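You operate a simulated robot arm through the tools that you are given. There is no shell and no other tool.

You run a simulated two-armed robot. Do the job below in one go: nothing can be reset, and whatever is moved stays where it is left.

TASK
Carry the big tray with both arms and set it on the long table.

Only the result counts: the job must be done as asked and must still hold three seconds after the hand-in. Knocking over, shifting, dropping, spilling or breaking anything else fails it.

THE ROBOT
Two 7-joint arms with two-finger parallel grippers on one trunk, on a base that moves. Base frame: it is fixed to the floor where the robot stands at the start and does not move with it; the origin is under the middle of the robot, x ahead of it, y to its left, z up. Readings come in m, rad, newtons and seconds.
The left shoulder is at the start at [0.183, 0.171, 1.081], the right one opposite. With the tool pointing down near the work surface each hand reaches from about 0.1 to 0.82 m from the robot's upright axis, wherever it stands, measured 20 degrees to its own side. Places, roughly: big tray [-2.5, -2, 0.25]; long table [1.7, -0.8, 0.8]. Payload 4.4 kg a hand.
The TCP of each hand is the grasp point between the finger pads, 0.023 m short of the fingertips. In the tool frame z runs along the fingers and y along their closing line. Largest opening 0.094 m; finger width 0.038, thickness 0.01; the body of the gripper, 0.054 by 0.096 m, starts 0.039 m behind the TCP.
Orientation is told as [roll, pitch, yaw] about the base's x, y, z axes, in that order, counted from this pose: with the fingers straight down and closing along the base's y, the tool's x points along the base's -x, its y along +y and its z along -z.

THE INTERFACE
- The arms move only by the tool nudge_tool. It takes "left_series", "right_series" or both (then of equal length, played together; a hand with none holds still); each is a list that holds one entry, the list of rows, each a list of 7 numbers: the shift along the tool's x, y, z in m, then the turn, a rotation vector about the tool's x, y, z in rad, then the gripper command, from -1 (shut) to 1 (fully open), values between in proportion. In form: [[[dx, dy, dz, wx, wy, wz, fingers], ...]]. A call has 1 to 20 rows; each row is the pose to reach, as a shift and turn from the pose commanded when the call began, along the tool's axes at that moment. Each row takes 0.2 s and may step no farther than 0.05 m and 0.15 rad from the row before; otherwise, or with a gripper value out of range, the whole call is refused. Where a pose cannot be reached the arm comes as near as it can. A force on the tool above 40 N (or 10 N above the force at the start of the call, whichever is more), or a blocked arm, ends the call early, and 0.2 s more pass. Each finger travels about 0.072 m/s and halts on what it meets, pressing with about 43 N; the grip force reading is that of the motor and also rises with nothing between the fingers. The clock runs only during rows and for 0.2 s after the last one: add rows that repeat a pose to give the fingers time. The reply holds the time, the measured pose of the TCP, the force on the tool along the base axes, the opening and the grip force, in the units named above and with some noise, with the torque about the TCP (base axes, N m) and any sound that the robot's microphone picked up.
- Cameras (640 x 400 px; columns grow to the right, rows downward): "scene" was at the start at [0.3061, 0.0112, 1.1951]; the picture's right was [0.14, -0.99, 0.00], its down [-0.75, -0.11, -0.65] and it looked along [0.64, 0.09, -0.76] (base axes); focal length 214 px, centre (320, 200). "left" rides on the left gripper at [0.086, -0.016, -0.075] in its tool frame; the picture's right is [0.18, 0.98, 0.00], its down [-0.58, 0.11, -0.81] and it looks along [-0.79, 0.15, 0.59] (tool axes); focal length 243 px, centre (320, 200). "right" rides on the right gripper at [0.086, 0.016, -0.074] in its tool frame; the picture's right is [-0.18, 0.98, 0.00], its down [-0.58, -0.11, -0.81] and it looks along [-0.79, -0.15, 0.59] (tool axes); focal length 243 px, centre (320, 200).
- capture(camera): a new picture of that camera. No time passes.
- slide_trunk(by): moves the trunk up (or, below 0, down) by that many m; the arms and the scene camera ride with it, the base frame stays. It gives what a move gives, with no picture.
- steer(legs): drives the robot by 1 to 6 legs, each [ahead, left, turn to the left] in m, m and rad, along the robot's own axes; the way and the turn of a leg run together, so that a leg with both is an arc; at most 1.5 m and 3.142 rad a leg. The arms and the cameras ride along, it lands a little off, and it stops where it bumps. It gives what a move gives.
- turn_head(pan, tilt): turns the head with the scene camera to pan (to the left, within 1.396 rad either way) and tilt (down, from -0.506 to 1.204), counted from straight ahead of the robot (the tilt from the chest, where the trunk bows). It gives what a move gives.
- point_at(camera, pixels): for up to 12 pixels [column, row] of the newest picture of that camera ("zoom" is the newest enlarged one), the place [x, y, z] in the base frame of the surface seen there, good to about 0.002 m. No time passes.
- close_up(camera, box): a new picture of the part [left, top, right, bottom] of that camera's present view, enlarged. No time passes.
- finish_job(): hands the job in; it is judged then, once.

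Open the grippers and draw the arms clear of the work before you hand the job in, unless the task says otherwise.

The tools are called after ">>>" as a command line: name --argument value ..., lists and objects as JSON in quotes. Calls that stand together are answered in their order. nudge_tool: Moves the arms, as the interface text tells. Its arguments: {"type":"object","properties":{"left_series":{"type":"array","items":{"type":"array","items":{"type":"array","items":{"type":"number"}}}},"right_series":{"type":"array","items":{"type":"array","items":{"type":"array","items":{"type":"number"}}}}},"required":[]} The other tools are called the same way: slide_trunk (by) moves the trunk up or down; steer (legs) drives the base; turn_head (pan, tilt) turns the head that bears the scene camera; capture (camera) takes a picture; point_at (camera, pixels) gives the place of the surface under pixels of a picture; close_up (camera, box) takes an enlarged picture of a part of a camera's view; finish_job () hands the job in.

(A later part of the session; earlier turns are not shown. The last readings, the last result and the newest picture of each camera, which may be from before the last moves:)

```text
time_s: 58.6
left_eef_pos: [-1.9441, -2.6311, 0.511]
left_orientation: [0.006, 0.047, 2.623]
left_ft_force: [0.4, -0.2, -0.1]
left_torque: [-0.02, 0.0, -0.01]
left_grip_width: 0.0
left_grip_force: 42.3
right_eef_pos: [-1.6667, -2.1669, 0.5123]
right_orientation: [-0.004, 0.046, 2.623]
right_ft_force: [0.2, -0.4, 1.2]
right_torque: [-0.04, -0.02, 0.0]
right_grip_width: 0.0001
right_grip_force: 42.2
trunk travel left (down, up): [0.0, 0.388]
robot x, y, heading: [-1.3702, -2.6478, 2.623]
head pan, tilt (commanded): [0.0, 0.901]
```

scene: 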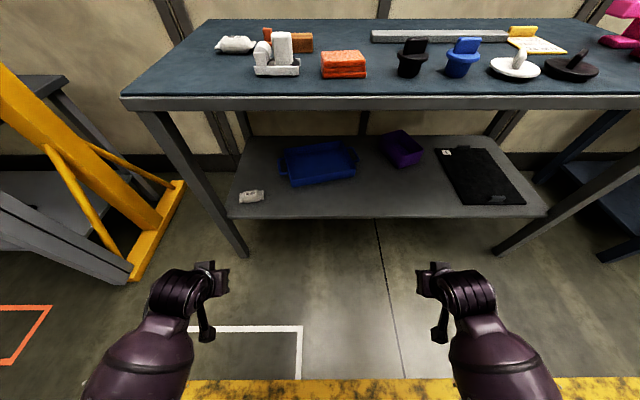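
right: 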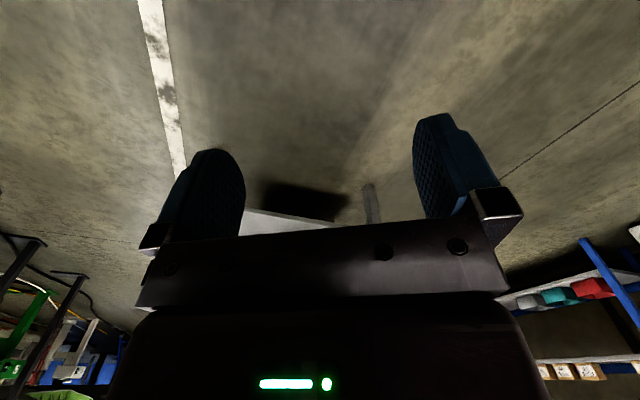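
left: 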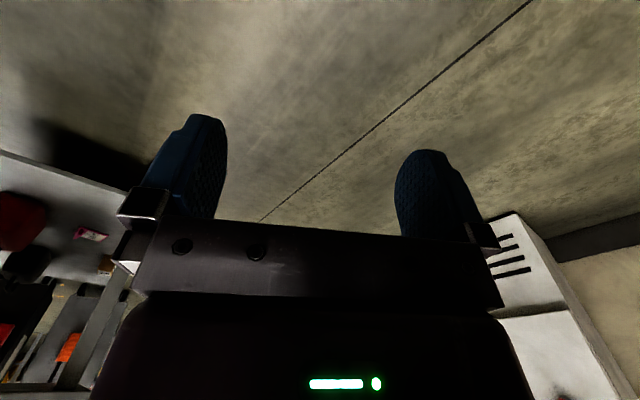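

Back at vertical the arms follow well. Now I'll try a moderate 0.2 rad forward tilt while moving to about (0.55, ±0.18, 0.45).

>>> nudge_tool --left_series '[[[-0.0086, -0.018, 0.0122, 0, -0.05, 0, -1], [-0.0172, -0.036, 0.0244, 0, -0.1, 0, -1], [-0.0258, -0.054, 0.0366, 0, -0.15, 0, -1], [-0.0344, -0.072, 0.0488, 0, -0.2, 0, -1], [-0.043, -0.09, 0.061, 0, -0.247, 0, -1], [-0.043, -0.09, 0.061, 0, -0.247, 0, -1], [-0.043, -0.09, 0.061, 0, -0.247, 0, -1]]]' --right_series '[[[-0.0086, 0.018, 0.0122, 0, -0.05, 0, -1], [-0.0172, 0.036, 0.0244, 0, -0.1, 0, -1], [-0.0258, 0.054, 0.0366, 0, -0.15, 0, -1], [-0.0344, 0.072, 0.0488, 0, -0.2, 0, -1], [-0.043, 0.09, 0.061, 0, -0.247, 0, -1], [-0.043, 0.09, 0.061, 0, -0.247, 0, -1], [-0.043, 0.09, 0.061, 0, -0.247, 0, -1]]]'

>>> capture --camera "scene"

```text
time_s: 59.9
left_eef_pos: [-1.9689, -2.5768, 0.4427]
left_orientation: [0.116, -0.211, 2.589]
left_ft_force: [0.9, 1.9, 0.1]
left_torque: [-0.13, 0.1, 0.0]
left_grip_width: 0.0
left_grip_force: 42.6
right_eef_pos: [-1.7261, -2.1624, 0.4494]
right_orientation: [-0.137, -0.225, 2.674]
right_ft_force: [-0.3, 0.1, -0.1]
right_torque: [0.02, -0.03, -0.02]
right_grip_width: 0.0
right_grip_force: 42.4
trunk travel left (down, up): [0.0, 0.388]
robot x, y, heading: [-1.3746, -2.6478, 2.627]
head pan, tilt (commanded): [0.0, 0.901]
stopped in row 6 (right hand): the arm was blocked; the commanded pose is now the measured one
```

```text
taken
```

scene: 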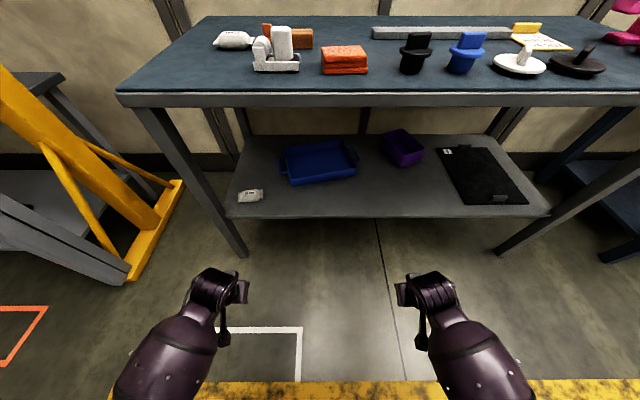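

The hands reached forward and down but not inward (stuck near l≈±0.24 with outward roll). I'll raise and return to vertical, then test how far inward they can come at a greater height.

>>> nudge_tool --left_series '[[[0.0055, 0.0037, -0.036, 0.028, 0.0533, -0.0065, -1], [0.0111, 0.0074, -0.0721, 0.056, 0.1065, -0.013, -1], [0.0166, 0.0111, -0.1081, 0.084, 0.1598, -0.0195, -1], [0.0221, 0.0148, -0.1441, 0.112, 0.213, -0.026, -1], [0.0221, 0.0148, -0.1441, 0.112, 0.213, -0.026, -1]]]' --right_series '[[[0.0034, 0.0008, -0.0348, -0.033, 0.057, 0.0079, -1], [0.0069, 0.0016, -0.0696, -0.066, 0.114, 0.0158, -1], [0.0103, 0.0023, -0.1044, -0.099, 0.171, 0.0237, -1], [0.0137, 0.0031, -0.1392, -0.132, 0.228, 0.0316, -1], [0.0137, 0.0031, -0.1392, -0.132, 0.228, 0.0316, -1]]]'

```text
time_s: 61.1
left_eef_pos: [-1.9221, -2.6016, 0.5889]
left_orientation: [-0.003, -0.014, 2.627]
left_ft_force: [0.2, 0.1, 0.3]
left_torque: [0.0, -0.01, -0.02]
left_grip_width: 0.0003
left_grip_force: 42.7
right_eef_pos: [-1.6948, -2.2021, 0.5884]
right_orientation: [0.004, -0.014, 2.627]
right_ft_force: [-0.3, 0.8, -0.2]
right_torque: [0.01, -0.02, 0.0]
right_grip_width: 0.0
right_grip_force: 42.3
trunk travel left (down, up): [0.0, 0.388]
robot x, y, heading: [-1.3689, -2.6455, 2.622]
head pan, tilt (commanded): [0.0, 0.901]
```

At z≈0.59 and vertical the pose is reached exactly. Now moving inward by 0.07 m at this height.

>>> nudge_tool --left_series '[[[0, -0.02, 0, 0, 0, 0, -1], [0, -0.04, 0, 0, 0, 0, -1], [0, -0.06, 0, 0, 0, 0, -1], [0, -0.07, 0, 0, 0, 0, -1], [0, -0.07, 0, 0, 0, 0, -1]]]' --right_series '[[[0, 0.02, 0, 0, 0, 0, -1], [0, 0.04, 0, 0, 0, 0, -1], [0, 0.06, 0, 0, 0, 0, -1], [0, 0.07, 0, 0, 0, 0, -1], [0, 0.07, 0, 0, 0, 0, -1]]]'

>>> capture --camera "scene"

```text
time_s: 62.3
left_eef_pos: [-1.888, -2.5394, 0.5884]
left_orientation: [0.0, -0.014, 2.626]
left_ft_force: [0.1, -0.4, 0.1]
left_torque: [0.01, 0.01, 0.03]
left_grip_width: 0.0001
left_grip_force: 42.4
right_eef_pos: [-1.7319, -2.2619, 0.5867]
right_orientation: [0.002, -0.012, 2.626]
right_ft_force: [-0.6, -0.1, 0.0]
right_torque: [-0.01, -0.02, 0.0]
right_grip_width: 0.0
right_grip_force: 42.5
trunk travel left (down, up): [0.0, 0.388]
robot x, y, heading: [-1.3697, -2.6437, 2.617]
head pan, tilt (commanded): [0.0, 0.901]
```

```text
taken
```

scene: 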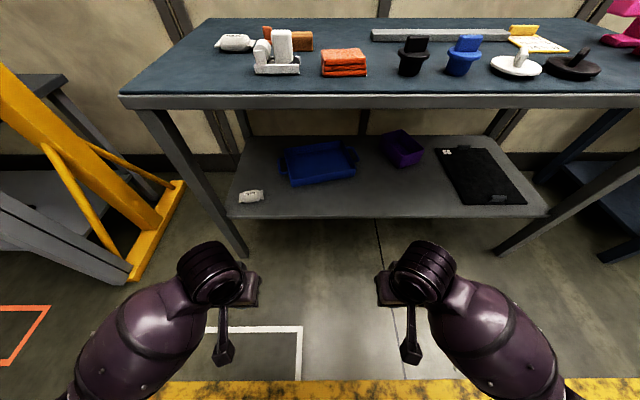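

Inward motion works fine at this height (hands now ±0.16). Now I'll lower both straight down with the tool vertical and see how low they get.

>>> nudge_tool --left_series '[[[0, 0, 0.025, 0, 0, 0, -1], [0, 0, 0.05, 0, 0, 0, -1], [0, 0, 0.075, 0, 0, 0, -1], [0, 0, 0.1, 0, 0, 0, -1], [0, 0, 0.1, 0, 0, 0, -1]]]' --right_series '[[[0, 0, 0.025, 0, 0, 0, -1], [0, 0, 0.05, 0, 0, 0, -1], [0, 0, 0.075, 0, 0, 0, -1], [0, 0, 0.1, 0, 0, 0, -1], [0, 0, 0.1, 0, 0, 0, -1]]]'

```text
time_s: 63.5
left_eef_pos: [-1.8906, -2.5404, 0.4876]
left_orientation: [0.002, -0.015, 2.626]
left_ft_force: [0.5, 0.2, -0.1]
left_torque: [0.02, -0.01, 0.0]
left_grip_width: 0.0
left_grip_force: 42.4
right_eef_pos: [-1.732, -2.2608, 0.4863]
right_orientation: [0.001, -0.014, 2.625]
right_ft_force: [0.4, -0.4, 0.2]
right_torque: [-0.01, 0.0, -0.02]
right_grip_width: 0.0
right_grip_force: 42.8
trunk travel left (down, up): [0.0, 0.388]
robot x, y, heading: [-1.3702, -2.6471, 2.621]
head pan, tilt (commanded): [0.0, 0.901]
```

Good, z≈0.487 reached at l=±0.16. I'll lower further to about 0.41.

>>> nudge_tool --left_series '[[[0, 0, 0.025, 0, 0, 0, -1], [0, 0, 0.05, 0, 0, 0, -1], [0, 0, 0.075, 0, 0, 0, -1], [0, 0, 0.075, 0, 0, 0, -1]]]' --right_series '[[[0, 0, 0.025, 0, 0, 0, -1], [0, 0, 0.05, 0, 0, 0, -1], [0, 0, 0.075, 0, 0, 0, -1], [0, 0, 0.075, 0, 0, 0, -1]]]'

>>> capture --camera "scene"

```text
time_s: 64.5
left_eef_pos: [-1.8923, -2.5388, 0.4143]
left_orientation: [0.001, -0.015, 2.627]
left_ft_force: [0.3, 0.4, -0.4]
left_torque: [0.0, -0.01, -0.01]
left_grip_width: 0.0
left_grip_force: 42.6
right_eef_pos: [-1.7343, -2.2584, 0.4124]
right_orientation: [0.001, -0.016, 2.624]
right_ft_force: [-0.6, -0.4, -0.1]
right_torque: [0.01, 0.01, 0.0]
right_grip_width: 0.0
right_grip_force: 42.6
trunk travel left (down, up): [0.0, 0.388]
robot x, y, heading: [-1.3709, -2.6406, 2.623]
head pan, tilt (commanded): [0.0, 0.901]
```

```text
taken
```

scene: 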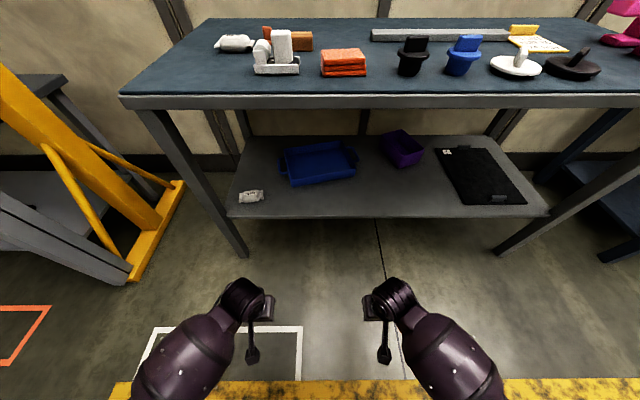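

With a vertical tool the arms reach z≈0.413 at l=±0.16, so only the forward tilt was limiting. Now I'll test reaching further forward (0.08 m ahead and 0.05 up) with the tool vertical.

>>> nudge_tool --left_series '[[[-0.02, 0, -0.0125, 0, 0, 0, -1], [-0.04, 0, -0.025, 0, 0, 0, -1], [-0.06, 0, -0.0375, 0, 0, 0, -1], [-0.08, 0, -0.05, 0, 0, 0, -1], [-0.08, 0, -0.05, 0, 0, 0, -1]]]' --right_series '[[[-0.02, 0, -0.0125, 0, 0, 0, -1], [-0.04, 0, -0.025, 0, 0, 0, -1], [-0.06, 0, -0.0375, 0, 0, 0, -1], [-0.08, 0, -0.05, 0, 0, 0, -1], [-0.08, 0, -0.05, 0, 0, 0, -1]]]'

>>> turn_head --pan 0.0 --tilt 1.05

>>> capture --camera "scene"

```text
time_s: 65.7
left_eef_pos: [-1.9596, -2.5002, 0.4663]
left_orientation: [0.0, -0.014, 2.627]
left_ft_force: [0.0, -0.5, 0.3]
left_torque: [0.03, 0.01, -0.01]
left_grip_width: 0.0004
left_grip_force: 42.1
right_eef_pos: [-1.8024, -2.222, 0.4646]
right_orientation: [0.002, -0.014, 2.626]
right_ft_force: [-0.3, 0.4, -0.3]
right_torque: [-0.01, 0.0, 0.01]
right_grip_width: 0.0
right_grip_force: 42.5
trunk travel left (down, up): [0.0, 0.388]
robot x, y, heading: [-1.3766, -2.6429, 2.618]
head pan, tilt (commanded): [0.0, 0.901]
```

```text
time_s: 66.4
left_eef_pos: [-1.9594, -2.5008, 0.4653]
left_orientation: [-0.002, -0.014, 2.627]
left_ft_force: [-0.3, 0.6, 0.6]
left_torque: [0.01, -0.01, -0.03]
left_grip_width: 0.0
left_grip_force: 42.2
right_eef_pos: [-1.8041, -2.2212, 0.4642]
right_orientation: [0.001, -0.013, 2.628]
right_ft_force: [0.4, 0.2, 0.3]
right_torque: [0.0, -0.01, -0.02]
right_grip_width: 0.0001
right_grip_force: 42.3
trunk travel left (down, up): [0.0, 0.388]
robot x, y, heading: [-1.3732, -2.6469, 2.622]
head pan, tilt (commanded): [0.0, 1.051]
```

```text
taken
```

scene: 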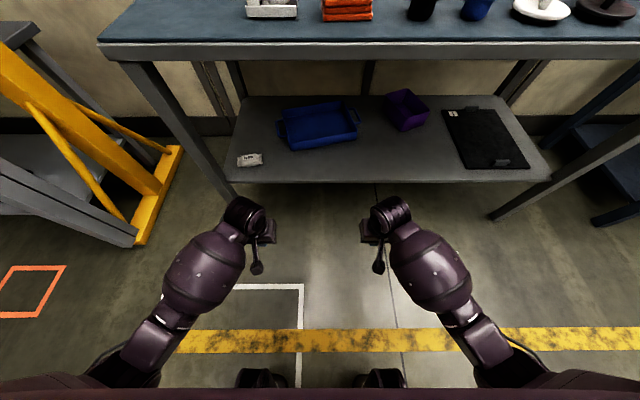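

That pose (≈0.585 ahead, z 0.465) is reached. I'll measure the height of the forearms and elbows to check the fit under the tabletop edge.

>>> point_at --camera "scene" --pixels '[[243, 200], [215, 240], [200, 275], [170, 310], [155, 335], [130, 360], [395, 200], [430, 260], [465, 310], [490, 340], [262, 378], [380, 378]]'

```text
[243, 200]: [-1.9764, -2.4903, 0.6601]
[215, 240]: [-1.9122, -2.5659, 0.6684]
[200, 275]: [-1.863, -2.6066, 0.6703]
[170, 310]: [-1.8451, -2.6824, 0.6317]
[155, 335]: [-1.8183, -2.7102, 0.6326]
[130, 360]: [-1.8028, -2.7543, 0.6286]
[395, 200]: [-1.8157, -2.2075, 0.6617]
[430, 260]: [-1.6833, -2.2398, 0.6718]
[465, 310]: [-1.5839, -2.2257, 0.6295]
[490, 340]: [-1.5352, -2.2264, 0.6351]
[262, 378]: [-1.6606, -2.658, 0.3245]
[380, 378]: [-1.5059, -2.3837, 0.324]
```

The forearms and elbows stay at z≈0.63–0.67, well below the tabletop underside. I'll test the hook pose in free space: about 0.68 ahead, ±0.10 lateral, z≈0.445, tool vertical.

>>> nudge_tool --left_series '[[[-0.019, -0.012, 0.004, 0, 0, 0, -1], [-0.038, -0.024, 0.008, 0, 0, 0, -1], [-0.057, -0.036, 0.012, 0, 0, 0, -1], [-0.076, -0.048, 0.016, 0, 0, 0, -1], [-0.095, -0.06, 0.02, 0, 0, 0, -1], [-0.095, -0.06, 0.02, 0, 0, 0, -1]]]' --right_series '[[[-0.019, 0.012, 0.004, 0, 0, 0, -1], [-0.038, 0.024, 0.008, 0, 0, 0, -1], [-0.057, 0.036, 0.012, 0, 0, 0, -1], [-0.076, 0.048, 0.016, 0, 0, 0, -1], [-0.095, 0.06, 0.02, 0, 0, 0, -1], [-0.095, 0.06, 0.02, 0, 0, 0, -1]]]'

>>> capture --camera "scene"

```text
time_s: 67.8
left_eef_pos: [-2.0171, -2.4028, 0.4514]
left_orientation: [-0.013, -0.026, 2.632]
left_ft_force: [1.7, 1.1, 1.8]
left_torque: [-0.11, 0.08, 0.02]
left_grip_width: 0.0001
left_grip_force: 42.4
right_eef_pos: [-1.9224, -2.2338, 0.4503]
right_orientation: [0.007, -0.021, 2.63]
right_ft_force: [-1.1, -1.9, 0.0]
right_torque: [0.13, -0.09, 0.02]
right_grip_width: 0.0
right_grip_force: 42.2
trunk travel left (down, up): [0.0, 0.388]
robot x, y, heading: [-1.373, -2.6475, 2.626]
head pan, tilt (commanded): [0.0, 1.051]
```

```text
taken
```

scene: 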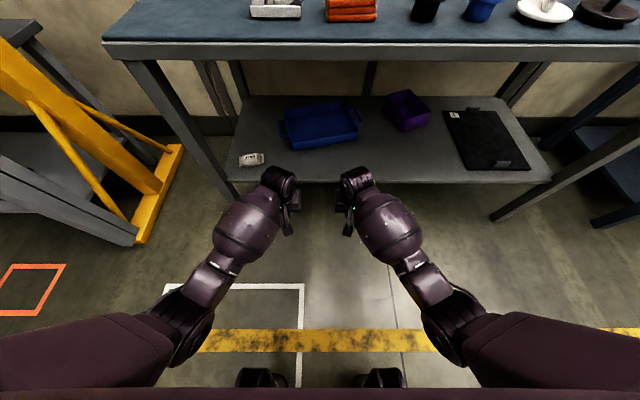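

Pose reached: about 0.68 ahead, ±0.10 lateral, z 0.45. I'll measure the elbows/upper arms at this reach to check they clear the tabletop edge when I drive in.

>>> point_at --camera "scene" --pixels '[[275, 175], [245, 225], [215, 270], [205, 295], [185, 335], [150, 335], [110, 345], [60, 350], [355, 175], [390, 220], [440, 310], [520, 340]]'

```text
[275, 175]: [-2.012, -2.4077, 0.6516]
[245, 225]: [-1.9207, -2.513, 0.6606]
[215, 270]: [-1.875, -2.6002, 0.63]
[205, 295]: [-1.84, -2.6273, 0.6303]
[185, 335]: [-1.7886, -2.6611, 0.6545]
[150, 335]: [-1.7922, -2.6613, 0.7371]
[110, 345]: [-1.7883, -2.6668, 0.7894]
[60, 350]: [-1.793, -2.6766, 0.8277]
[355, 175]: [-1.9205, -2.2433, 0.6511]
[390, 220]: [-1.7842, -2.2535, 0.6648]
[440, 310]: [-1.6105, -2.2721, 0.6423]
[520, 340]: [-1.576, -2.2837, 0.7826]
```

The upper arms' front reaches about f≈0.35 at tabletop height, so I'll stop with the edge at f≈0.40. I first raise the hands 2 cm, then drive ahead 0.25 m and check.

>>> nudge_tool --left_series '[[[0, 0, -0.02, 0, 0, 0, -1], [0, 0, -0.02, 0, 0, 0, -1]]]' --right_series '[[[0, 0, -0.02, 0, 0, 0, -1], [0, 0, -0.02, 0, 0, 0, -1]]]'

>>> steer --legs '[[0.25, 0, 0]]'

>>> turn_head --pan 0.0 --tilt 0.9

>>> capture --camera "scene"

```text
time_s: 68.4
left_eef_pos: [-2.0144, -2.3993, 0.468]
left_orientation: [-0.002, -0.015, 2.628]
left_ft_force: [0.2, 0.8, -0.2]
left_torque: [0.03, -0.02, 0.03]
left_grip_width: 0.0001
left_grip_force: 42.5
right_eef_pos: [-1.9144, -2.2258, 0.4636]
right_orientation: [0.003, -0.014, 2.626]
right_ft_force: [-0.6, 0.0, -0.9]
right_torque: [0.0, 0.02, -0.03]
right_grip_width: 0.0
right_grip_force: 41.9
trunk travel left (down, up): [0.0, 0.388]
robot x, y, heading: [-1.3732, -2.6439, 2.623]
head pan, tilt (commanded): [0.0, 1.051]
```

```text
time_s: 70.2
left_eef_pos: [-2.2316, -2.2769, 0.4657]
left_orientation: [0.001, -0.014, 2.63]
left_ft_force: [-0.7, -0.2, 0.1]
left_torque: [-0.03, 0.02, -0.01]
left_grip_width: 0.0003
left_grip_force: 42.0
right_eef_pos: [-2.1315, -2.1034, 0.4646]
right_orientation: [0.002, -0.012, 2.628]
right_ft_force: [-0.5, -0.2, -0.3]
right_torque: [-0.02, 0.0, -0.01]
right_grip_width: 0.0
right_grip_force: 42.8
trunk travel left (down, up): [0.0, 0.388]
robot x, y, heading: [-1.5909, -2.5195, 2.624]
head pan, tilt (commanded): [0.0, 1.051]
```

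```text
time_s: 70.9
left_eef_pos: [-2.2316, -2.2771, 0.4671]
left_orientation: [0.001, -0.015, 2.63]
left_ft_force: [0.1, -0.2, 0.3]
left_torque: [0.0, 0.01, 0.03]
left_grip_width: 0.0
left_grip_force: 41.7
right_eef_pos: [-2.1313, -2.1039, 0.4643]
right_orientation: [0.001, -0.013, 2.627]
right_ft_force: [0.0, -0.3, 1.0]
right_torque: [0.01, -0.01, -0.02]
right_grip_width: 0.0001
right_grip_force: 42.3
trunk travel left (down, up): [0.0, 0.388]
robot x, y, heading: [-1.5907, -2.5245, 2.619]
head pan, tilt (commanded): [0.0, 0.901]
```

```text
taken
```

scene: 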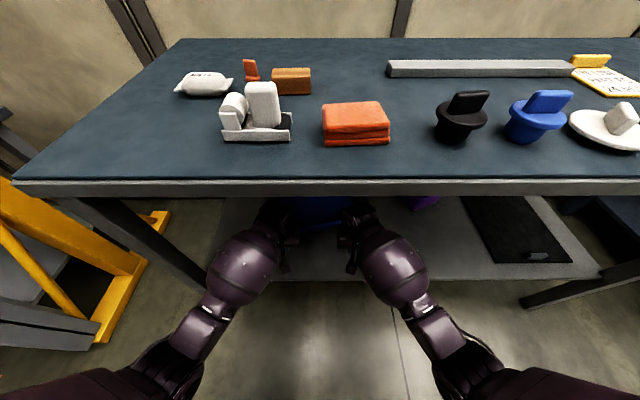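

The hands are now under the tabletop and all forces are near zero. The scene view of the tray is blocked by the tabletop, so I'll use the wrist cameras.

>>> capture --camera "left"

>>> capture --camera "right"

```text
taken
```

left: 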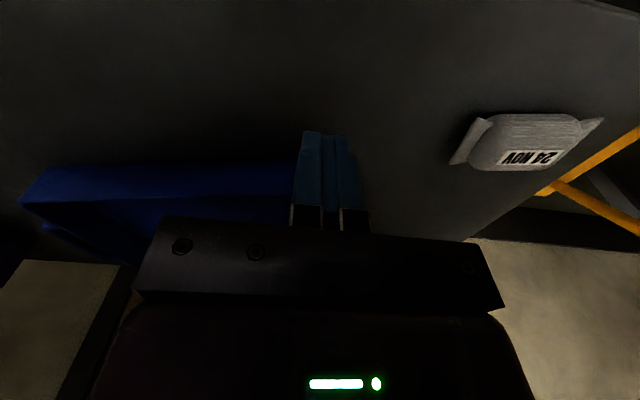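

```text
taken
```

right: 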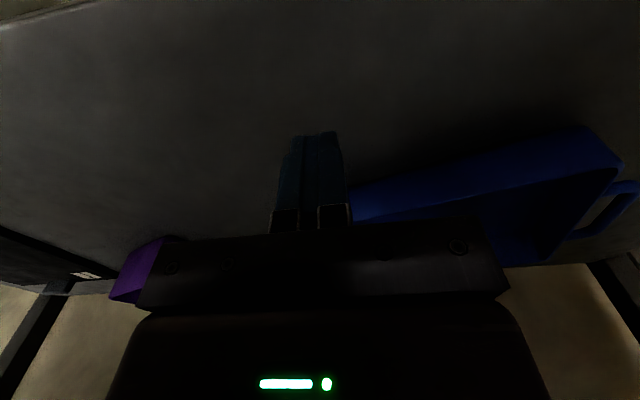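

The wrist views (upside down) show the tray spanning between the two hands. I'll measure its visible edges to line the fingers up.

>>> point_at --camera "left" --pixels '[[25, 203], [50, 172], [290, 167], [290, 195], [280, 205], [200, 200], [100, 215], [485, 155]]'

>>> point_at --camera "right" --pixels '[[357, 195], [357, 215], [590, 130], [618, 165], [612, 185], [630, 200], [500, 190], [160, 245]]'

```text
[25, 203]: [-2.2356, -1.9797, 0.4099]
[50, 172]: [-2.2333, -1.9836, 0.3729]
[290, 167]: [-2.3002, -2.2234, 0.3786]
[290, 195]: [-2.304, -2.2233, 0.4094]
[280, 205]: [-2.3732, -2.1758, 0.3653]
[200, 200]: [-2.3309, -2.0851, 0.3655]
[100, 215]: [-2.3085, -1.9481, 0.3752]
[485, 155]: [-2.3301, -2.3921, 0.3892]
```

```text
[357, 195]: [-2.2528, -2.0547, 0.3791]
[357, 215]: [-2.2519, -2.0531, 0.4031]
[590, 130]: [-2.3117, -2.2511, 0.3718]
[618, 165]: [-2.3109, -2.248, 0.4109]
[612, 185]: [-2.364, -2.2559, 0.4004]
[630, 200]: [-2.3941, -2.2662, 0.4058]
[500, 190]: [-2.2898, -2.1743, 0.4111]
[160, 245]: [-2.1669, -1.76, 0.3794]
```

The tray's front wall runs from (f 0.764, l 0.122) to (0.830, -0.158) in the robot frame; hands are at f≈0.68, l≈±0.10, tips ~3 cm above the rim. I'll drive ahead 0.173 m and right 0.018 m so both fingertips stand over the inside of the front wall.

>>> steer --legs '[[0.173, -0.018, 0]]'

>>> capture --camera "left"

>>> capture --camera "right"

```text
time_s: 72.4
left_eef_pos: [-2.3717, -2.179, 0.467]
left_orientation: [0.001, -0.017, 2.626]
left_ft_force: [-0.6, 0.2, -0.1]
left_torque: [-0.01, 0.0, -0.01]
left_grip_width: 0.0
left_grip_force: 42.3
right_eef_pos: [-2.2703, -2.0039, 0.4642]
right_orientation: [0.0, -0.012, 2.627]
right_ft_force: [0.6, -0.4, 0.2]
right_torque: [0.03, 0.01, -0.01]
right_grip_width: 0.0001
right_grip_force: 42.7
trunk travel left (down, up): [0.0, 0.388]
robot x, y, heading: [-1.7252, -2.4247, 2.626]
head pan, tilt (commanded): [0.0, 0.901]
```

```text
taken
```

left: 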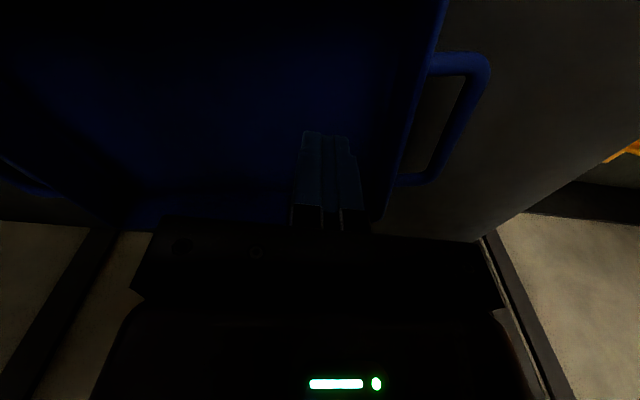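

```text
taken
```

right: 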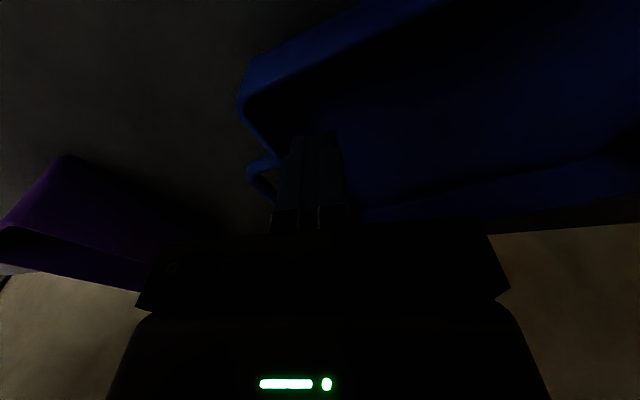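

The left tip is 7 cm behind the front wall, but the right one only about 2.6 cm (TCP) behind it, too tight for the finger's half width. I'll move the right hand 0.02 m further forward first, then check.

>>> nudge_tool --right_series '[[[-0.01, 0.0, 0, 0, 0, 0, -1], [-0.022, 0.0, 0, 0, 0, 0, -1], [-0.022, 0.0, 0, 0, 0, 0, -1]]]'

>>> point_at --camera "right" --pixels '[[242, 100], [262, 75], [300, 60], [355, 45], [420, 10], [320, 140], [380, 100], [255, 180]]'

```text
time_s: 73.2
left_eef_pos: [-2.3718, -2.1772, 0.4678]
left_orientation: [0.0, -0.018, 2.628]
left_ft_force: [-0.5, -0.4, 1.3]
left_torque: [0.0, -0.02, 0.03]
left_grip_width: 0.0
left_grip_force: 42.0
right_eef_pos: [-2.2914, -1.9938, 0.4657]
right_orientation: [0.002, -0.015, 2.627]
right_ft_force: [-0.2, 0.1, -0.2]
right_torque: [0.03, 0.0, -0.01]
right_grip_width: 0.0002
right_grip_force: 42.5
trunk travel left (down, up): [0.0, 0.388]
robot x, y, heading: [-1.7292, -2.4214, 2.623]
head pan, tilt (commanded): [0.0, 0.901]
```

```text
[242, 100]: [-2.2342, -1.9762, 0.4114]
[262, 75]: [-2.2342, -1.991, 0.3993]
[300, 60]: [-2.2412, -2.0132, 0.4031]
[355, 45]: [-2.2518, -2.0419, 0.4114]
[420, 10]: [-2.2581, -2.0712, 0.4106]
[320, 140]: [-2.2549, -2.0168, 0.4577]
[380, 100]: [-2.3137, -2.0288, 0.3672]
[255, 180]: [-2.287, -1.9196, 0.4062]
```

The right TCP is now ~5 cm behind the front wall and 3 cm inside the right wall. I lower both closed fingertips into the tray (6 cm, tips to z≈0.383, floor 0.369).

>>> nudge_tool --left_series '[[[0, 0, 0.02, 0, 0, 0, -1], [0, 0, 0.04, 0, 0, 0, -1], [0, 0, 0.06, 0, 0, 0, -1], [0, 0, 0.06, 0, 0, 0, -1]]]' --right_series '[[[0, 0, 0.02, 0, 0, 0, -1], [0, 0, 0.04, 0, 0, 0, -1], [0, 0, 0.06, 0, 0, 0, -1], [0, 0, 0.06, 0, 0, 0, -1]]]'

>>> capture --camera "right"

>>> capture --camera "left"

```text
time_s: 74.2
left_eef_pos: [-2.3749, -2.1785, 0.4064]
left_orientation: [-0.001, -0.017, 2.626]
left_ft_force: [-0.8, 1.1, 0.4]
left_torque: [-0.02, -0.03, -0.01]
left_grip_width: 0.0
left_grip_force: 42.7
right_eef_pos: [-2.2916, -1.9927, 0.4039]
right_orientation: [0.0, -0.01, 2.627]
right_ft_force: [0.5, -0.4, 0.7]
right_torque: [0.01, 0.02, 0.0]
right_grip_width: 0.0
right_grip_force: 42.4
trunk travel left (down, up): [0.0, 0.388]
robot x, y, heading: [-1.7293, -2.426, 2.623]
head pan, tilt (commanded): [0.0, 0.901]
```

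```text
taken
```

right: 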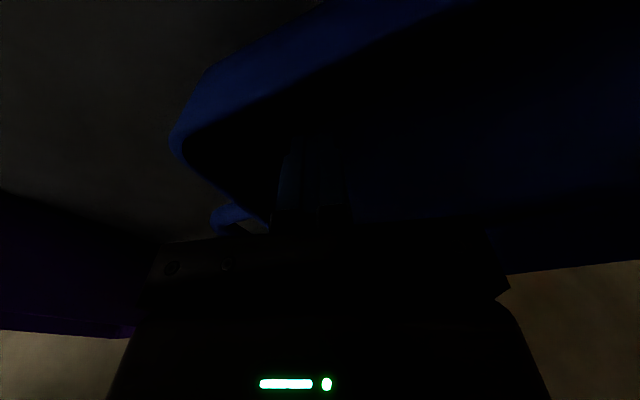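

```text
taken
```

left: 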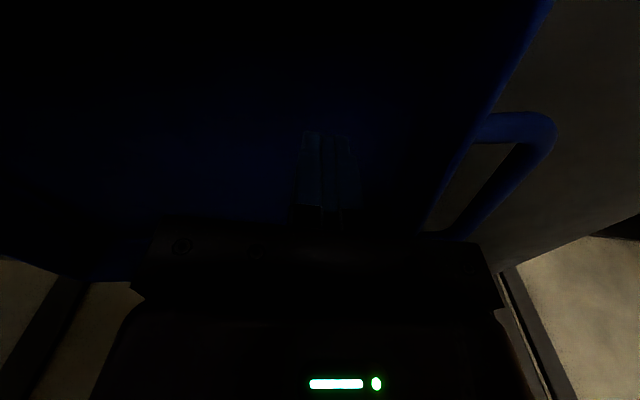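

Fingertips are inside the tray without contact forces. I'll drive back 0.07 m first so that both fingers seat against the front wall, and check the readings.

>>> steer --legs '[[-0.07, 0, 0]]'

>>> capture --camera "left"

>>> capture --camera "right"

```text
time_s: 75.2
left_eef_pos: [-2.314, -2.2101, 0.4075]
left_orientation: [-0.003, -0.017, 2.626]
left_ft_force: [-1.1, -0.7, 0.1]
left_torque: [-0.01, -0.01, 0.01]
left_grip_width: 0.0002
left_grip_force: 42.3
right_eef_pos: [-2.2327, -2.0262, 0.4024]
right_orientation: [0.0, -0.01, 2.627]
right_ft_force: [0.2, -0.4, 0.3]
right_torque: [0.02, -0.01, -0.01]
right_grip_width: 0.0
right_grip_force: 42.3
trunk travel left (down, up): [0.0, 0.388]
robot x, y, heading: [-1.6663, -2.4566, 2.624]
head pan, tilt (commanded): [0.0, 0.901]
```

```text
taken
```

left: 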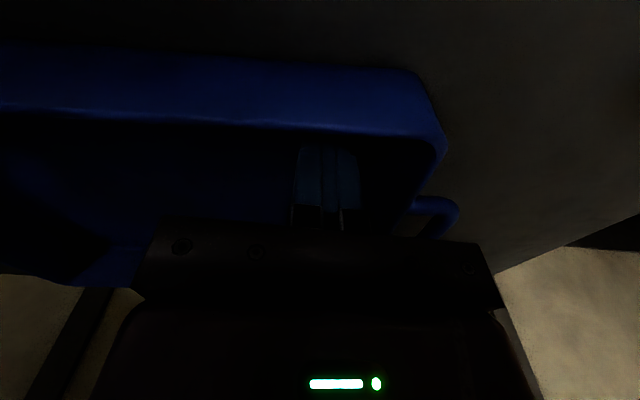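

```text
taken
```

right: 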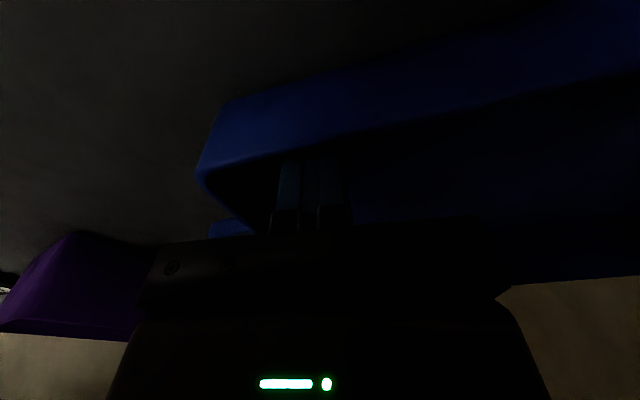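

Both fingers now sit just behind the front wall and the tray is moving with the hands. I continue pulling back 0.13 m with a small drift to the right to keep the left handle away from the bag.

>>> steer --legs '[[-0.13, -0.05, 0]]'

>>> capture --camera "left"

>>> capture --camera "right"

>>> capture --camera "scene"

```text
time_s: 76.5
left_eef_pos: [-2.1774, -2.2296, 0.4089]
left_orientation: [0.001, -0.022, 2.626]
left_ft_force: [-0.7, -0.2, -0.2]
left_torque: [-0.01, 0.0, 0.04]
left_grip_width: 0.0
left_grip_force: 42.2
right_eef_pos: [-2.0948, -2.0471, 0.4041]
right_orientation: [0.002, -0.013, 2.624]
right_ft_force: [-0.8, 0.5, 0.4]
right_torque: [0.0, -0.02, 0.01]
right_grip_width: 0.0
right_grip_force: 41.8
trunk travel left (down, up): [0.0, 0.388]
robot x, y, heading: [-1.5326, -2.478, 2.628]
head pan, tilt (commanded): [0.0, 0.901]
```

```text
taken
```

left: 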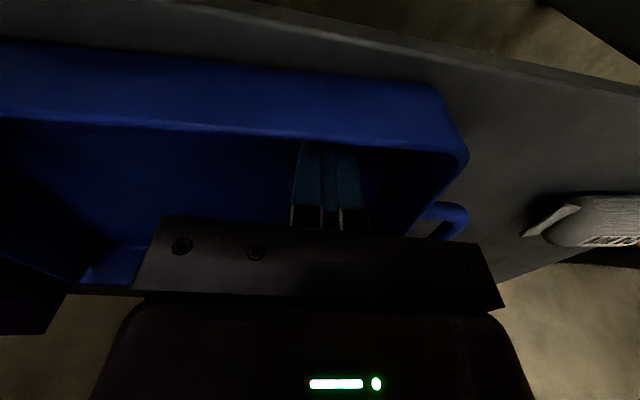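

```text
taken
```

right: 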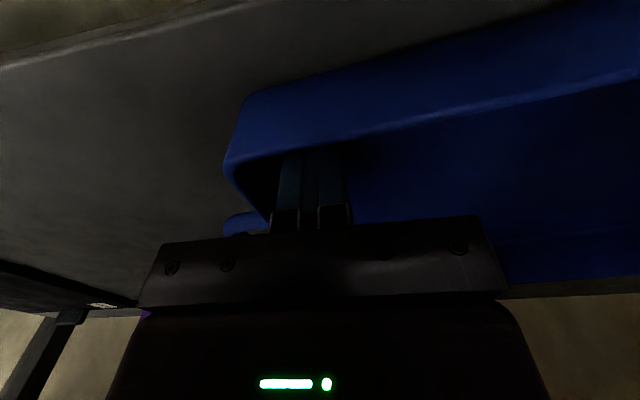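

```text
taken
```

scene: 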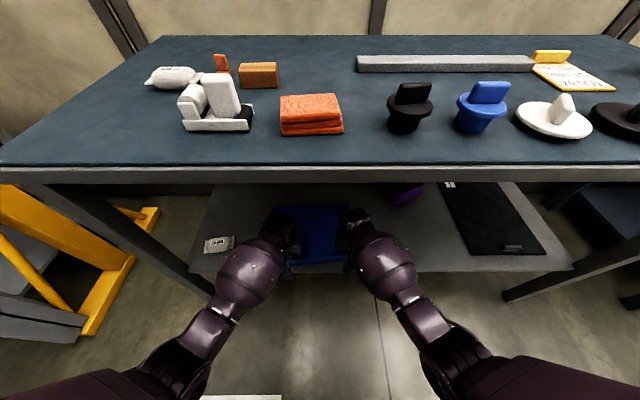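

The tray came along nicely. I'll measure its front corners, the shelf edge and the bag from the wrist cameras.

>>> point_at --camera "left" --pixels '[[464, 158], [440, 90], [300, 135], [10, 105], [250, 35], [450, 70], [460, 225], [545, 215]]'

>>> point_at --camera "right" --pixels '[[227, 165], [243, 95], [400, 122], [600, 80], [120, 40], [400, 180], [235, 220]]'

```text
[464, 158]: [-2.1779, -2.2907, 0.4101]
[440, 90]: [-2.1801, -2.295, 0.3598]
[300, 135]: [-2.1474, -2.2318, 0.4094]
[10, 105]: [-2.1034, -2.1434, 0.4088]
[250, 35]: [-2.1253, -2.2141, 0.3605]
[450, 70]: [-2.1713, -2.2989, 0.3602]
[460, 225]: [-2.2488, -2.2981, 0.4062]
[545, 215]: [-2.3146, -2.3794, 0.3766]
```

```text
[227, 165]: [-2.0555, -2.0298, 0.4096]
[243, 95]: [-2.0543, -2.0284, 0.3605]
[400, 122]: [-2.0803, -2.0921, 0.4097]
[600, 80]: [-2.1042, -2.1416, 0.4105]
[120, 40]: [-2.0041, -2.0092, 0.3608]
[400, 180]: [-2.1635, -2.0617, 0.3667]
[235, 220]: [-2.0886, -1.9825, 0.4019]
```

The tray's front wall now lies at depth 0.044–0.066 m, angle ≈64.9°, with handles expected at about (-2.136,-1.952) and (-2.289,-2.279). I raise the hands out of the tray, then draw them back and spread them to ±0.18, opening the fingers slightly (~0.03 m).

>>> nudge_tool --left_series '[[[0, 0, -0.036, 0, 0, 0, -1], [0, 0, -0.071, 0, 0, 0, -1], [0, 0, -0.071, 0, 0, 0, -1], [0.028, 0.026, -0.071, 0, 0, 0, -1], [0.056, 0.052, -0.071, 0, 0, 0, -0.32], [0.0835, 0.0782, -0.071, 0, 0, 0, -0.32], [0.0835, 0.0782, -0.071, 0, 0, 0, -0.32], [0.0835, 0.0782, -0.071, 0, 0, 0, -0.32]]]' --right_series '[[[0, 0, -0.038, 0, 0, 0, -1], [0, 0, -0.076, 0, 0, 0, -1], [0, 0, -0.076, 0, 0, 0, -1], [0.034, -0.027, -0.076, 0, 0, 0, -1], [0.068, -0.055, -0.076, 0, 0, 0, -0.32], [0.1015, -0.0823, -0.076, 0, 0, 0, -0.32], [0.1015, -0.0823, -0.076, 0, 0, 0, -0.32], [0.1015, -0.0823, -0.076, 0, 0, 0, -0.32]]]'

>>> capture --camera "left"

>>> capture --camera "right"

>>> capture --camera "scene"

```text
time_s: 77.9
left_eef_pos: [-2.2107, -2.2473, 0.5557]
left_orientation: [-0.042, -0.211, 2.599]
left_ft_force: [0.2, 0.7, -0.8]
left_torque: [0.02, -0.02, 0.01]
left_grip_width: 0.0319
left_grip_force: 0.2
right_eef_pos: [-2.0756, -2.0115, 0.5548]
right_orientation: [0.042, -0.196, 2.652]
right_ft_force: [0.0, 0.3, 0.2]
right_torque: [-0.02, -0.02, 0.0]
right_grip_width: 0.0317
right_grip_force: 0.0
trunk travel left (down, up): [0.0, 0.388]
robot x, y, heading: [-1.5336, -2.4779, 2.62]
head pan, tilt (commanded): [0.0, 0.901]
stopped in row 6 (left hand): the arm was blocked; the commanded pose is now the measured one
```

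```text
taken
```

left: 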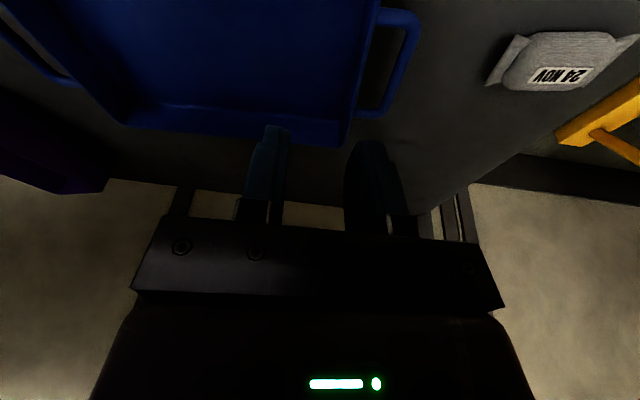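

```text
taken
```

right: 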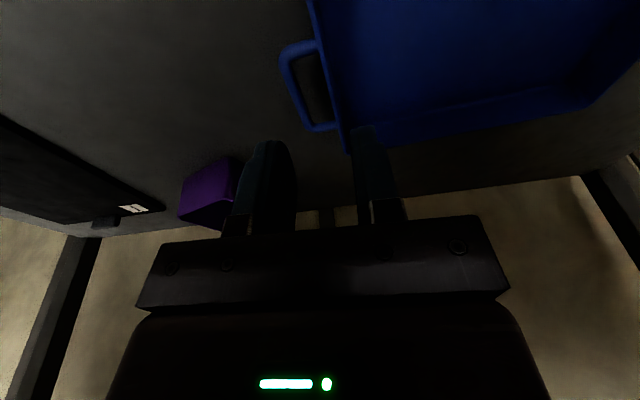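

```text
taken
```

scene: 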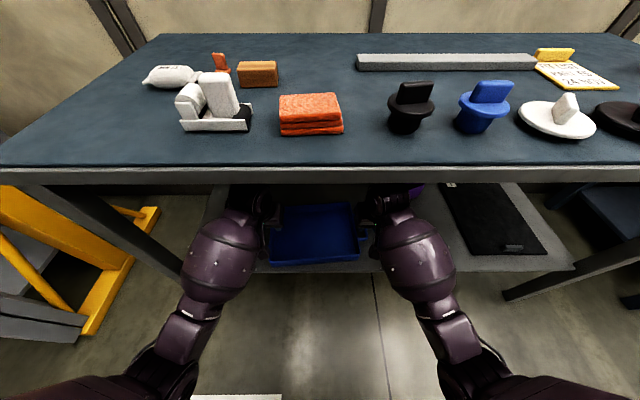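

The hands drifted up (z≈0.556) and tilted instead of retreating, and the left was reported blocked; nothing was touched (forces ~0, tray unchanged). I'll slowly set both tools vertical again at about z 0.50 in place.

>>> nudge_tool --left_series '[[[0.002, 0, 0.01, -0.009, 0.042, -0.005, -0.32], [0.004, 0, 0.02, -0.018, 0.084, -0.011, -0.32], [0.006, 0, 0.03, -0.026, 0.126, -0.016, -0.32], [0.008, 0, 0.04, -0.035, 0.168, -0.022, -0.32], [0.0105, 0, 0.0489, -0.044, 0.2105, -0.027, -0.32], [0.0105, 0, 0.0489, -0.044, 0.2105, -0.027, -0.32]]]' --right_series '[[[0.002, 0, 0.01, 0.009, 0.039, 0.007, -0.32], [0.004, 0, 0.02, 0.018, 0.078, 0.014, -0.32], [0.006, 0, 0.03, 0.027, 0.117, 0.02, -0.32], [0.008, 0, 0.04, 0.036, 0.156, 0.027, -0.32], [0.0105, 0, 0.0489, 0.045, 0.195, 0.034, -0.32], [0.0105, 0, 0.0489, 0.045, 0.195, 0.034, -0.32]]]'

```text
time_s: 79.3
left_eef_pos: [-2.1959, -2.2534, 0.5008]
left_orientation: [-0.002, 0.016, 2.62]
left_ft_force: [0.3, 0.3, -0.5]
left_torque: [-0.02, -0.02, 0.0]
left_grip_width: 0.032
left_grip_force: 0.1
right_eef_pos: [-2.0633, -2.0218, 0.4983]
right_orientation: [0.001, 0.017, 2.621]
right_ft_force: [-0.1, -0.6, -0.5]
right_torque: [-0.01, 0.0, 0.01]
right_grip_width: 0.0321
right_grip_force: 0.1
trunk travel left (down, up): [0.0, 0.388]
robot x, y, heading: [-1.5309, -2.4783, 2.621]
head pan, tilt (commanded): [0.0, 0.901]
```

Vertical again at f≈0.69, l≈±0.133, z≈0.50. Now I draw the hands straight back 0.09 m at a slower pace.

>>> nudge_tool --left_series '[[[0.013, 0, 0, 0, 0, 0, -0.32], [0.026, 0, 0, 0, 0, 0, -0.32], [0.039, 0, 0, 0, 0, 0, -0.32], [0.052, 0, 0, 0, 0, 0, -0.32], [0.065, 0, 0, 0, 0, 0, -0.32], [0.078, 0, 0, 0, 0, 0, -0.32], [0.09, 0, 0, 0, 0, 0, -0.32], [0.09, 0, 0, 0, 0, 0, -0.32]]]' --right_series '[[[0.013, 0, 0, 0, 0, 0, -0.32], [0.026, 0, 0, 0, 0, 0, -0.32], [0.039, 0, 0, 0, 0, 0, -0.32], [0.052, 0, 0, 0, 0, 0, -0.32], [0.065, 0, 0, 0, 0, 0, -0.32], [0.078, 0, 0, 0, 0, 0, -0.32], [0.09, 0, 0, 0, 0, 0, -0.32], [0.09, 0, 0, 0, 0, 0, -0.32]]]'

```text
time_s: 80.9
left_eef_pos: [-2.1885, -2.2395, 0.5884]
left_orientation: [-0.015, -0.178, 2.593]
left_ft_force: [-0.3, 0.6, 0.0]
left_torque: [0.02, -0.04, 0.01]
left_grip_width: 0.032
left_grip_force: 0.0
right_eef_pos: [-2.073, -2.0356, 0.5856]
right_orientation: [0.0, -0.177, 2.649]
right_ft_force: [-0.7, -0.2, 0.0]
right_torque: [0.03, -0.03, 0.02]
right_grip_width: 0.0322
right_grip_force: 0.2
trunk travel left (down, up): [0.0, 0.388]
robot x, y, heading: [-1.5292, -2.478, 2.62]
head pan, tilt (commanded): [0.0, 0.901]
stopped in row 7 (left hand): the arm was blocked; the commanded pose is now the measured one
```

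Pulling back makes the elbows jam and the hands rise, so the arms must be re-formed in free space. I'll drive the base straight back 0.35 m (hands at z≈0.588, wrists below the tabletop).

>>> steer --legs '[[-0.35, 0, 0]]'

>>> capture --camera "scene"

```text
time_s: 83.1
left_eef_pos: [-1.885, -2.4095, 0.5844]
left_orientation: [-0.02, -0.18, 2.589]
left_ft_force: [0.4, 0.6, 0.4]
left_torque: [0.01, 0.01, -0.02]
left_grip_width: 0.032
left_grip_force: 0.0
right_eef_pos: [-1.7697, -2.2105, 0.5776]
right_orientation: [-0.001, -0.165, 2.65]
right_ft_force: [0.3, 0.4, -0.6]
right_torque: [-0.02, 0.02, -0.01]
right_grip_width: 0.0321
right_grip_force: 0.1
trunk travel left (down, up): [0.0, 0.388]
robot x, y, heading: [-1.2316, -2.6501, 2.621]
head pan, tilt (commanded): [0.0, 0.901]
```

```text
taken
```

scene: 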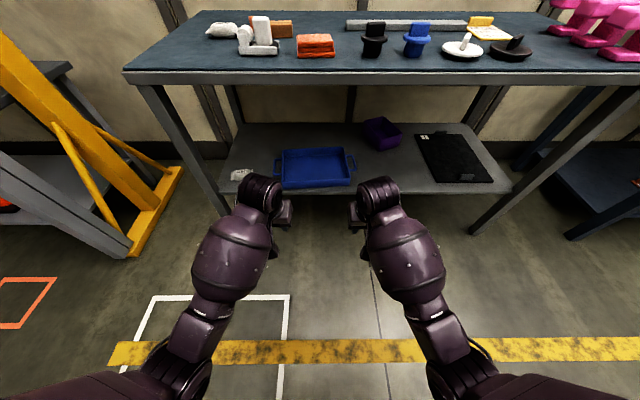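

Free of the table now, the tray and bag look undisturbed. I'll raise the hands, set them vertical and draw back, to let the elbows swing out again.

>>> nudge_tool --left_series '[[[0.007, 0, -0.0175, -0.005, 0.036, -0.007, -0.32], [0.014, 0, -0.035, -0.009, 0.072, -0.014, -0.32], [0.021, 0, -0.0526, -0.014, 0.108, -0.02, -0.32], [0.028, 0, -0.07, -0.018, 0.144, -0.027, -0.32], [0.0349, 0, -0.0877, -0.023, 0.18, -0.034, -0.32], [0.0349, 0, -0.0877, -0.023, 0.18, -0.034, -0.32]]]' --right_series '[[[0.007, 0, -0.0175, 0.0, 0.033, 0.006, -0.32], [0.014, 0, -0.035, 0.001, 0.066, 0.012, -0.32], [0.021, 0, -0.0526, 0.001, 0.099, 0.017, -0.32], [0.028, 0, -0.07, 0.002, 0.132, 0.023, -0.32], [0.0349, 0, -0.0877, 0.0024, 0.165, 0.029, -0.32], [0.0349, 0, -0.0877, 0.0024, 0.165, 0.029, -0.32]]]'

```text
time_s: 84.5
left_eef_pos: [-1.8366, -2.4377, 0.6535]
left_orientation: [0.004, 0.019, 2.622]
left_ft_force: [0.0, 0.1, 0.5]
left_torque: [0.0, -0.03, -0.02]
left_grip_width: 0.0323
left_grip_force: 0.1
right_eef_pos: [-1.7192, -2.2342, 0.6449]
right_orientation: [0.004, 0.017, 2.62]
right_ft_force: [-0.5, 0.3, 0.3]
right_torque: [0.02, 0.01, 0.01]
right_grip_width: 0.032
right_grip_force: 0.0
trunk travel left (down, up): [0.0, 0.388]
robot x, y, heading: [-1.2261, -2.6515, 2.623]
head pan, tilt (commanded): [0.0, 0.901]
```

Good. Now back 0.13 m and outward to about ±0.18 at this height.

>>> nudge_tool --left_series '[[[0.0186, 0.009, 0, 0, 0, 0, -0.32], [0.0371, 0.018, 0, 0, 0, 0, -0.32], [0.0557, 0.027, 0, 0, 0, 0, -0.32], [0.0743, 0.036, 0, 0, 0, 0, -0.32], [0.0929, 0.045, 0, 0, 0, 0, -0.32], [0.1114, 0.054, 0, 0, 0, 0, -0.32], [0.13, 0.063, 0, 0, 0, 0, -0.32], [0.13, 0.063, 0, 0, 0, 0, -0.32]]]' --right_series '[[[0.0186, -0.009, 0, 0, 0, 0, -0.32], [0.0371, -0.018, 0, 0, 0, 0, -0.32], [0.0557, -0.027, 0, 0, 0, 0, -0.32], [0.0743, -0.036, 0, 0, 0, 0, -0.32], [0.0929, -0.045, 0, 0, 0, 0, -0.32], [0.1114, -0.054, 0, 0, 0, 0, -0.32], [0.13, -0.063, 0, 0, 0, 0, -0.32], [0.13, -0.063, 0, 0, 0, 0, -0.32]]]'

>>> capture --camera "scene"

```text
time_s: 86.3
left_eef_pos: [-1.756, -2.5573, 0.6564]
left_orientation: [0.003, 0.018, 2.622]
left_ft_force: [0.5, 0.1, -0.4]
left_torque: [0.01, 0.0, 0.0]
left_grip_width: 0.032
left_grip_force: 0.0
right_eef_pos: [-1.574, -2.2444, 0.6462]
right_orientation: [0.006, 0.016, 2.62]
right_ft_force: [0.1, 0.4, 0.0]
right_torque: [-0.04, -0.01, 0.0]
right_grip_width: 0.032
right_grip_force: 0.1
trunk travel left (down, up): [0.0, 0.388]
robot x, y, heading: [-1.2303, -2.65, 2.623]
head pan, tilt (commanded): [0.0, 0.901]
```

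```text
taken
```

scene: 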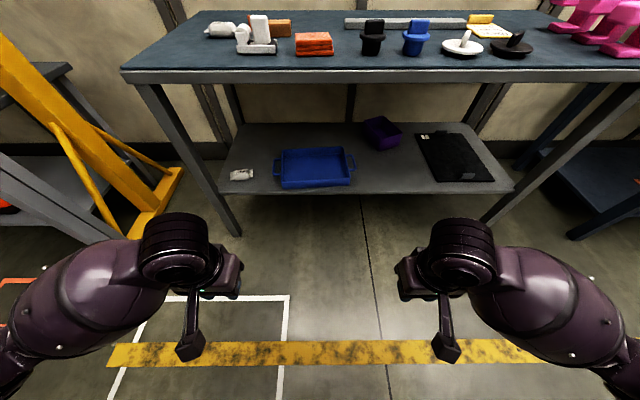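

The elbows are out again and the hands sit at about (0.50, ±0.18, 0.65). Now I enlarge the tray view to measure handles and corners precisely.

>>> close_up --camera "scene" --box '[225, 130, 385, 230]'

```text
4.00 times, centred on (305, 180) of scene
```

zoom: 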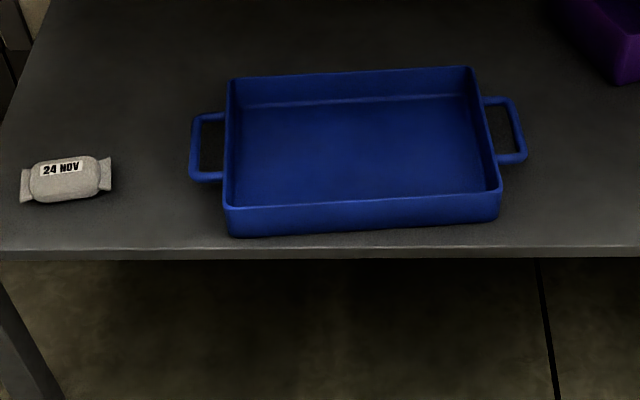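

>>> point_at --camera "zoom" --pixels '[[195, 145], [194, 170], [200, 118], [207, 177], [518, 135], [510, 105], [521, 155], [505, 160], [229, 208], [499, 190], [229, 82], [472, 68]]'

>>> point_at --camera "zoom" --pixels '[[211, 145], [222, 145], [498, 130], [507, 130], [110, 175], [100, 185], [65, 170], [320, 246], [320, 150], [25, 190]]'

```text
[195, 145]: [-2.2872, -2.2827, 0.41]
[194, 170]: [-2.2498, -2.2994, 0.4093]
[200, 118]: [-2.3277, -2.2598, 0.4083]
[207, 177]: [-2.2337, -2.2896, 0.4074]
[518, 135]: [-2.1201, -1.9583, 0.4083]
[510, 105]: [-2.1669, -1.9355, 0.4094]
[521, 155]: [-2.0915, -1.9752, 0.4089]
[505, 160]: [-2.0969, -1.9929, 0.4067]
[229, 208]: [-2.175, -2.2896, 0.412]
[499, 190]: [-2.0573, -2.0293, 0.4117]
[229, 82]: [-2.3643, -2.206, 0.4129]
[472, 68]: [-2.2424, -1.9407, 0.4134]
```

```text
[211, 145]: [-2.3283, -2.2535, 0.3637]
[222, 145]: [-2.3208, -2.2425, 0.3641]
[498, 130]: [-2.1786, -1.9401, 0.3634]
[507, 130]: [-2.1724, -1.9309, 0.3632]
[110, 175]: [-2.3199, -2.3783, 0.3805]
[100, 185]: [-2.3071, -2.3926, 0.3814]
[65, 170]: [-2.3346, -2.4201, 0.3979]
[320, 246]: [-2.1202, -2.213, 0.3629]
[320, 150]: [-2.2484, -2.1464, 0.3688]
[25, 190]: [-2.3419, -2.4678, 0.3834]
```

Tray centre (-2.210,-2.116), long-axis angle 65.5°, handle bars at ±0.182 m from the centre, top z≈0.409. Now I lower the hands straight down to about z 0.475 in free space.

>>> nudge_tool --left_series '[[[0, 0, 0.025, 0, -0.017, 0, -0.32], [0, 0, 0.05, 0, -0.017, 0, -0.32], [0, 0, 0.075, 0, -0.017, 0, -0.32], [0, 0, 0.1, 0, -0.017, 0, -0.32], [0, 0, 0.125, 0, -0.017, 0, -0.32], [0, 0, 0.15, 0, -0.017, 0, -0.32], [0, 0, 0.18, 0, -0.017, 0, -0.32], [0, 0, 0.18, 0, -0.017, 0, -0.32]]]' --right_series '[[[0, 0, 0.025, 0, -0.017, 0, -0.32], [0, 0, 0.05, 0, -0.017, 0, -0.32], [0, 0, 0.075, 0, -0.017, 0, -0.32], [0, 0, 0.1, 0, -0.017, 0, -0.32], [0, 0, 0.125, 0, -0.017, 0, -0.32], [0, 0, 0.15, 0, -0.017, 0, -0.32], [0, 0, 0.172, 0, -0.017, 0, -0.32], [0, 0, 0.172, 0, -0.017, 0, -0.32]]]'

```text
time_s: 88.1
left_eef_pos: [-1.7528, -2.5592, 0.4774]
left_orientation: [0.004, 0.0, 2.62]
left_ft_force: [0.8, 1.0, 1.0]
left_torque: [0.01, 0.0, 0.0]
left_grip_width: 0.0319
left_grip_force: 0.1
right_eef_pos: [-1.5735, -2.2472, 0.4747]
right_orientation: [0.008, -0.002, 2.618]
right_ft_force: [0.3, -1.4, -0.9]
right_torque: [-0.01, 0.0, 0.02]
right_grip_width: 0.0318
right_grip_force: 0.0
trunk travel left (down, up): [0.0, 0.388]
robot x, y, heading: [-1.2295, -2.6489, 2.622]
head pan, tilt (commanded): [0.0, 0.901]
```

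Both at z≈0.476, vertical. Next forward 0.095 m (to f≈0.60) in small steps.

>>> nudge_tool --left_series '[[[-0.019, 0, 0, 0, 0, 0, -0.32], [-0.038, 0, 0, 0, 0, 0, -0.32], [-0.057, 0, 0, 0, 0, 0, -0.32], [-0.076, 0, 0, 0, 0, 0, -0.32], [-0.095, 0, 0, 0, 0, 0, -0.32], [-0.095, 0, 0, 0, 0, 0, -0.32]]]' --right_series '[[[-0.019, 0, 0, 0, 0, 0, -0.32], [-0.038, 0, 0, 0, 0, 0, -0.32], [-0.057, 0, 0, 0, 0, 0, -0.32], [-0.076, 0, 0, 0, 0, 0, -0.32], [-0.095, 0, 0, 0, 0, 0, -0.32], [-0.095, 0, 0, 0, 0, 0, -0.32]]]'

```text
time_s: 89.5
left_eef_pos: [-1.8348, -2.5125, 0.4747]
left_orientation: [0.004, 0.001, 2.623]
left_ft_force: [-0.6, 0.0, 0.0]
left_torque: [0.01, 0.01, 0.04]
left_grip_width: 0.0317
left_grip_force: 0.1
right_eef_pos: [-1.6557, -2.2, 0.4749]
right_orientation: [0.004, -0.002, 2.621]
right_ft_force: [-0.5, -1.2, -0.5]
right_torque: [0.04, -0.01, 0.0]
right_grip_width: 0.0321
right_grip_force: 0.0
trunk travel left (down, up): [0.0, 0.388]
robot x, y, heading: [-1.2298, -2.647, 2.621]
head pan, tilt (commanded): [0.0, 0.901]
```

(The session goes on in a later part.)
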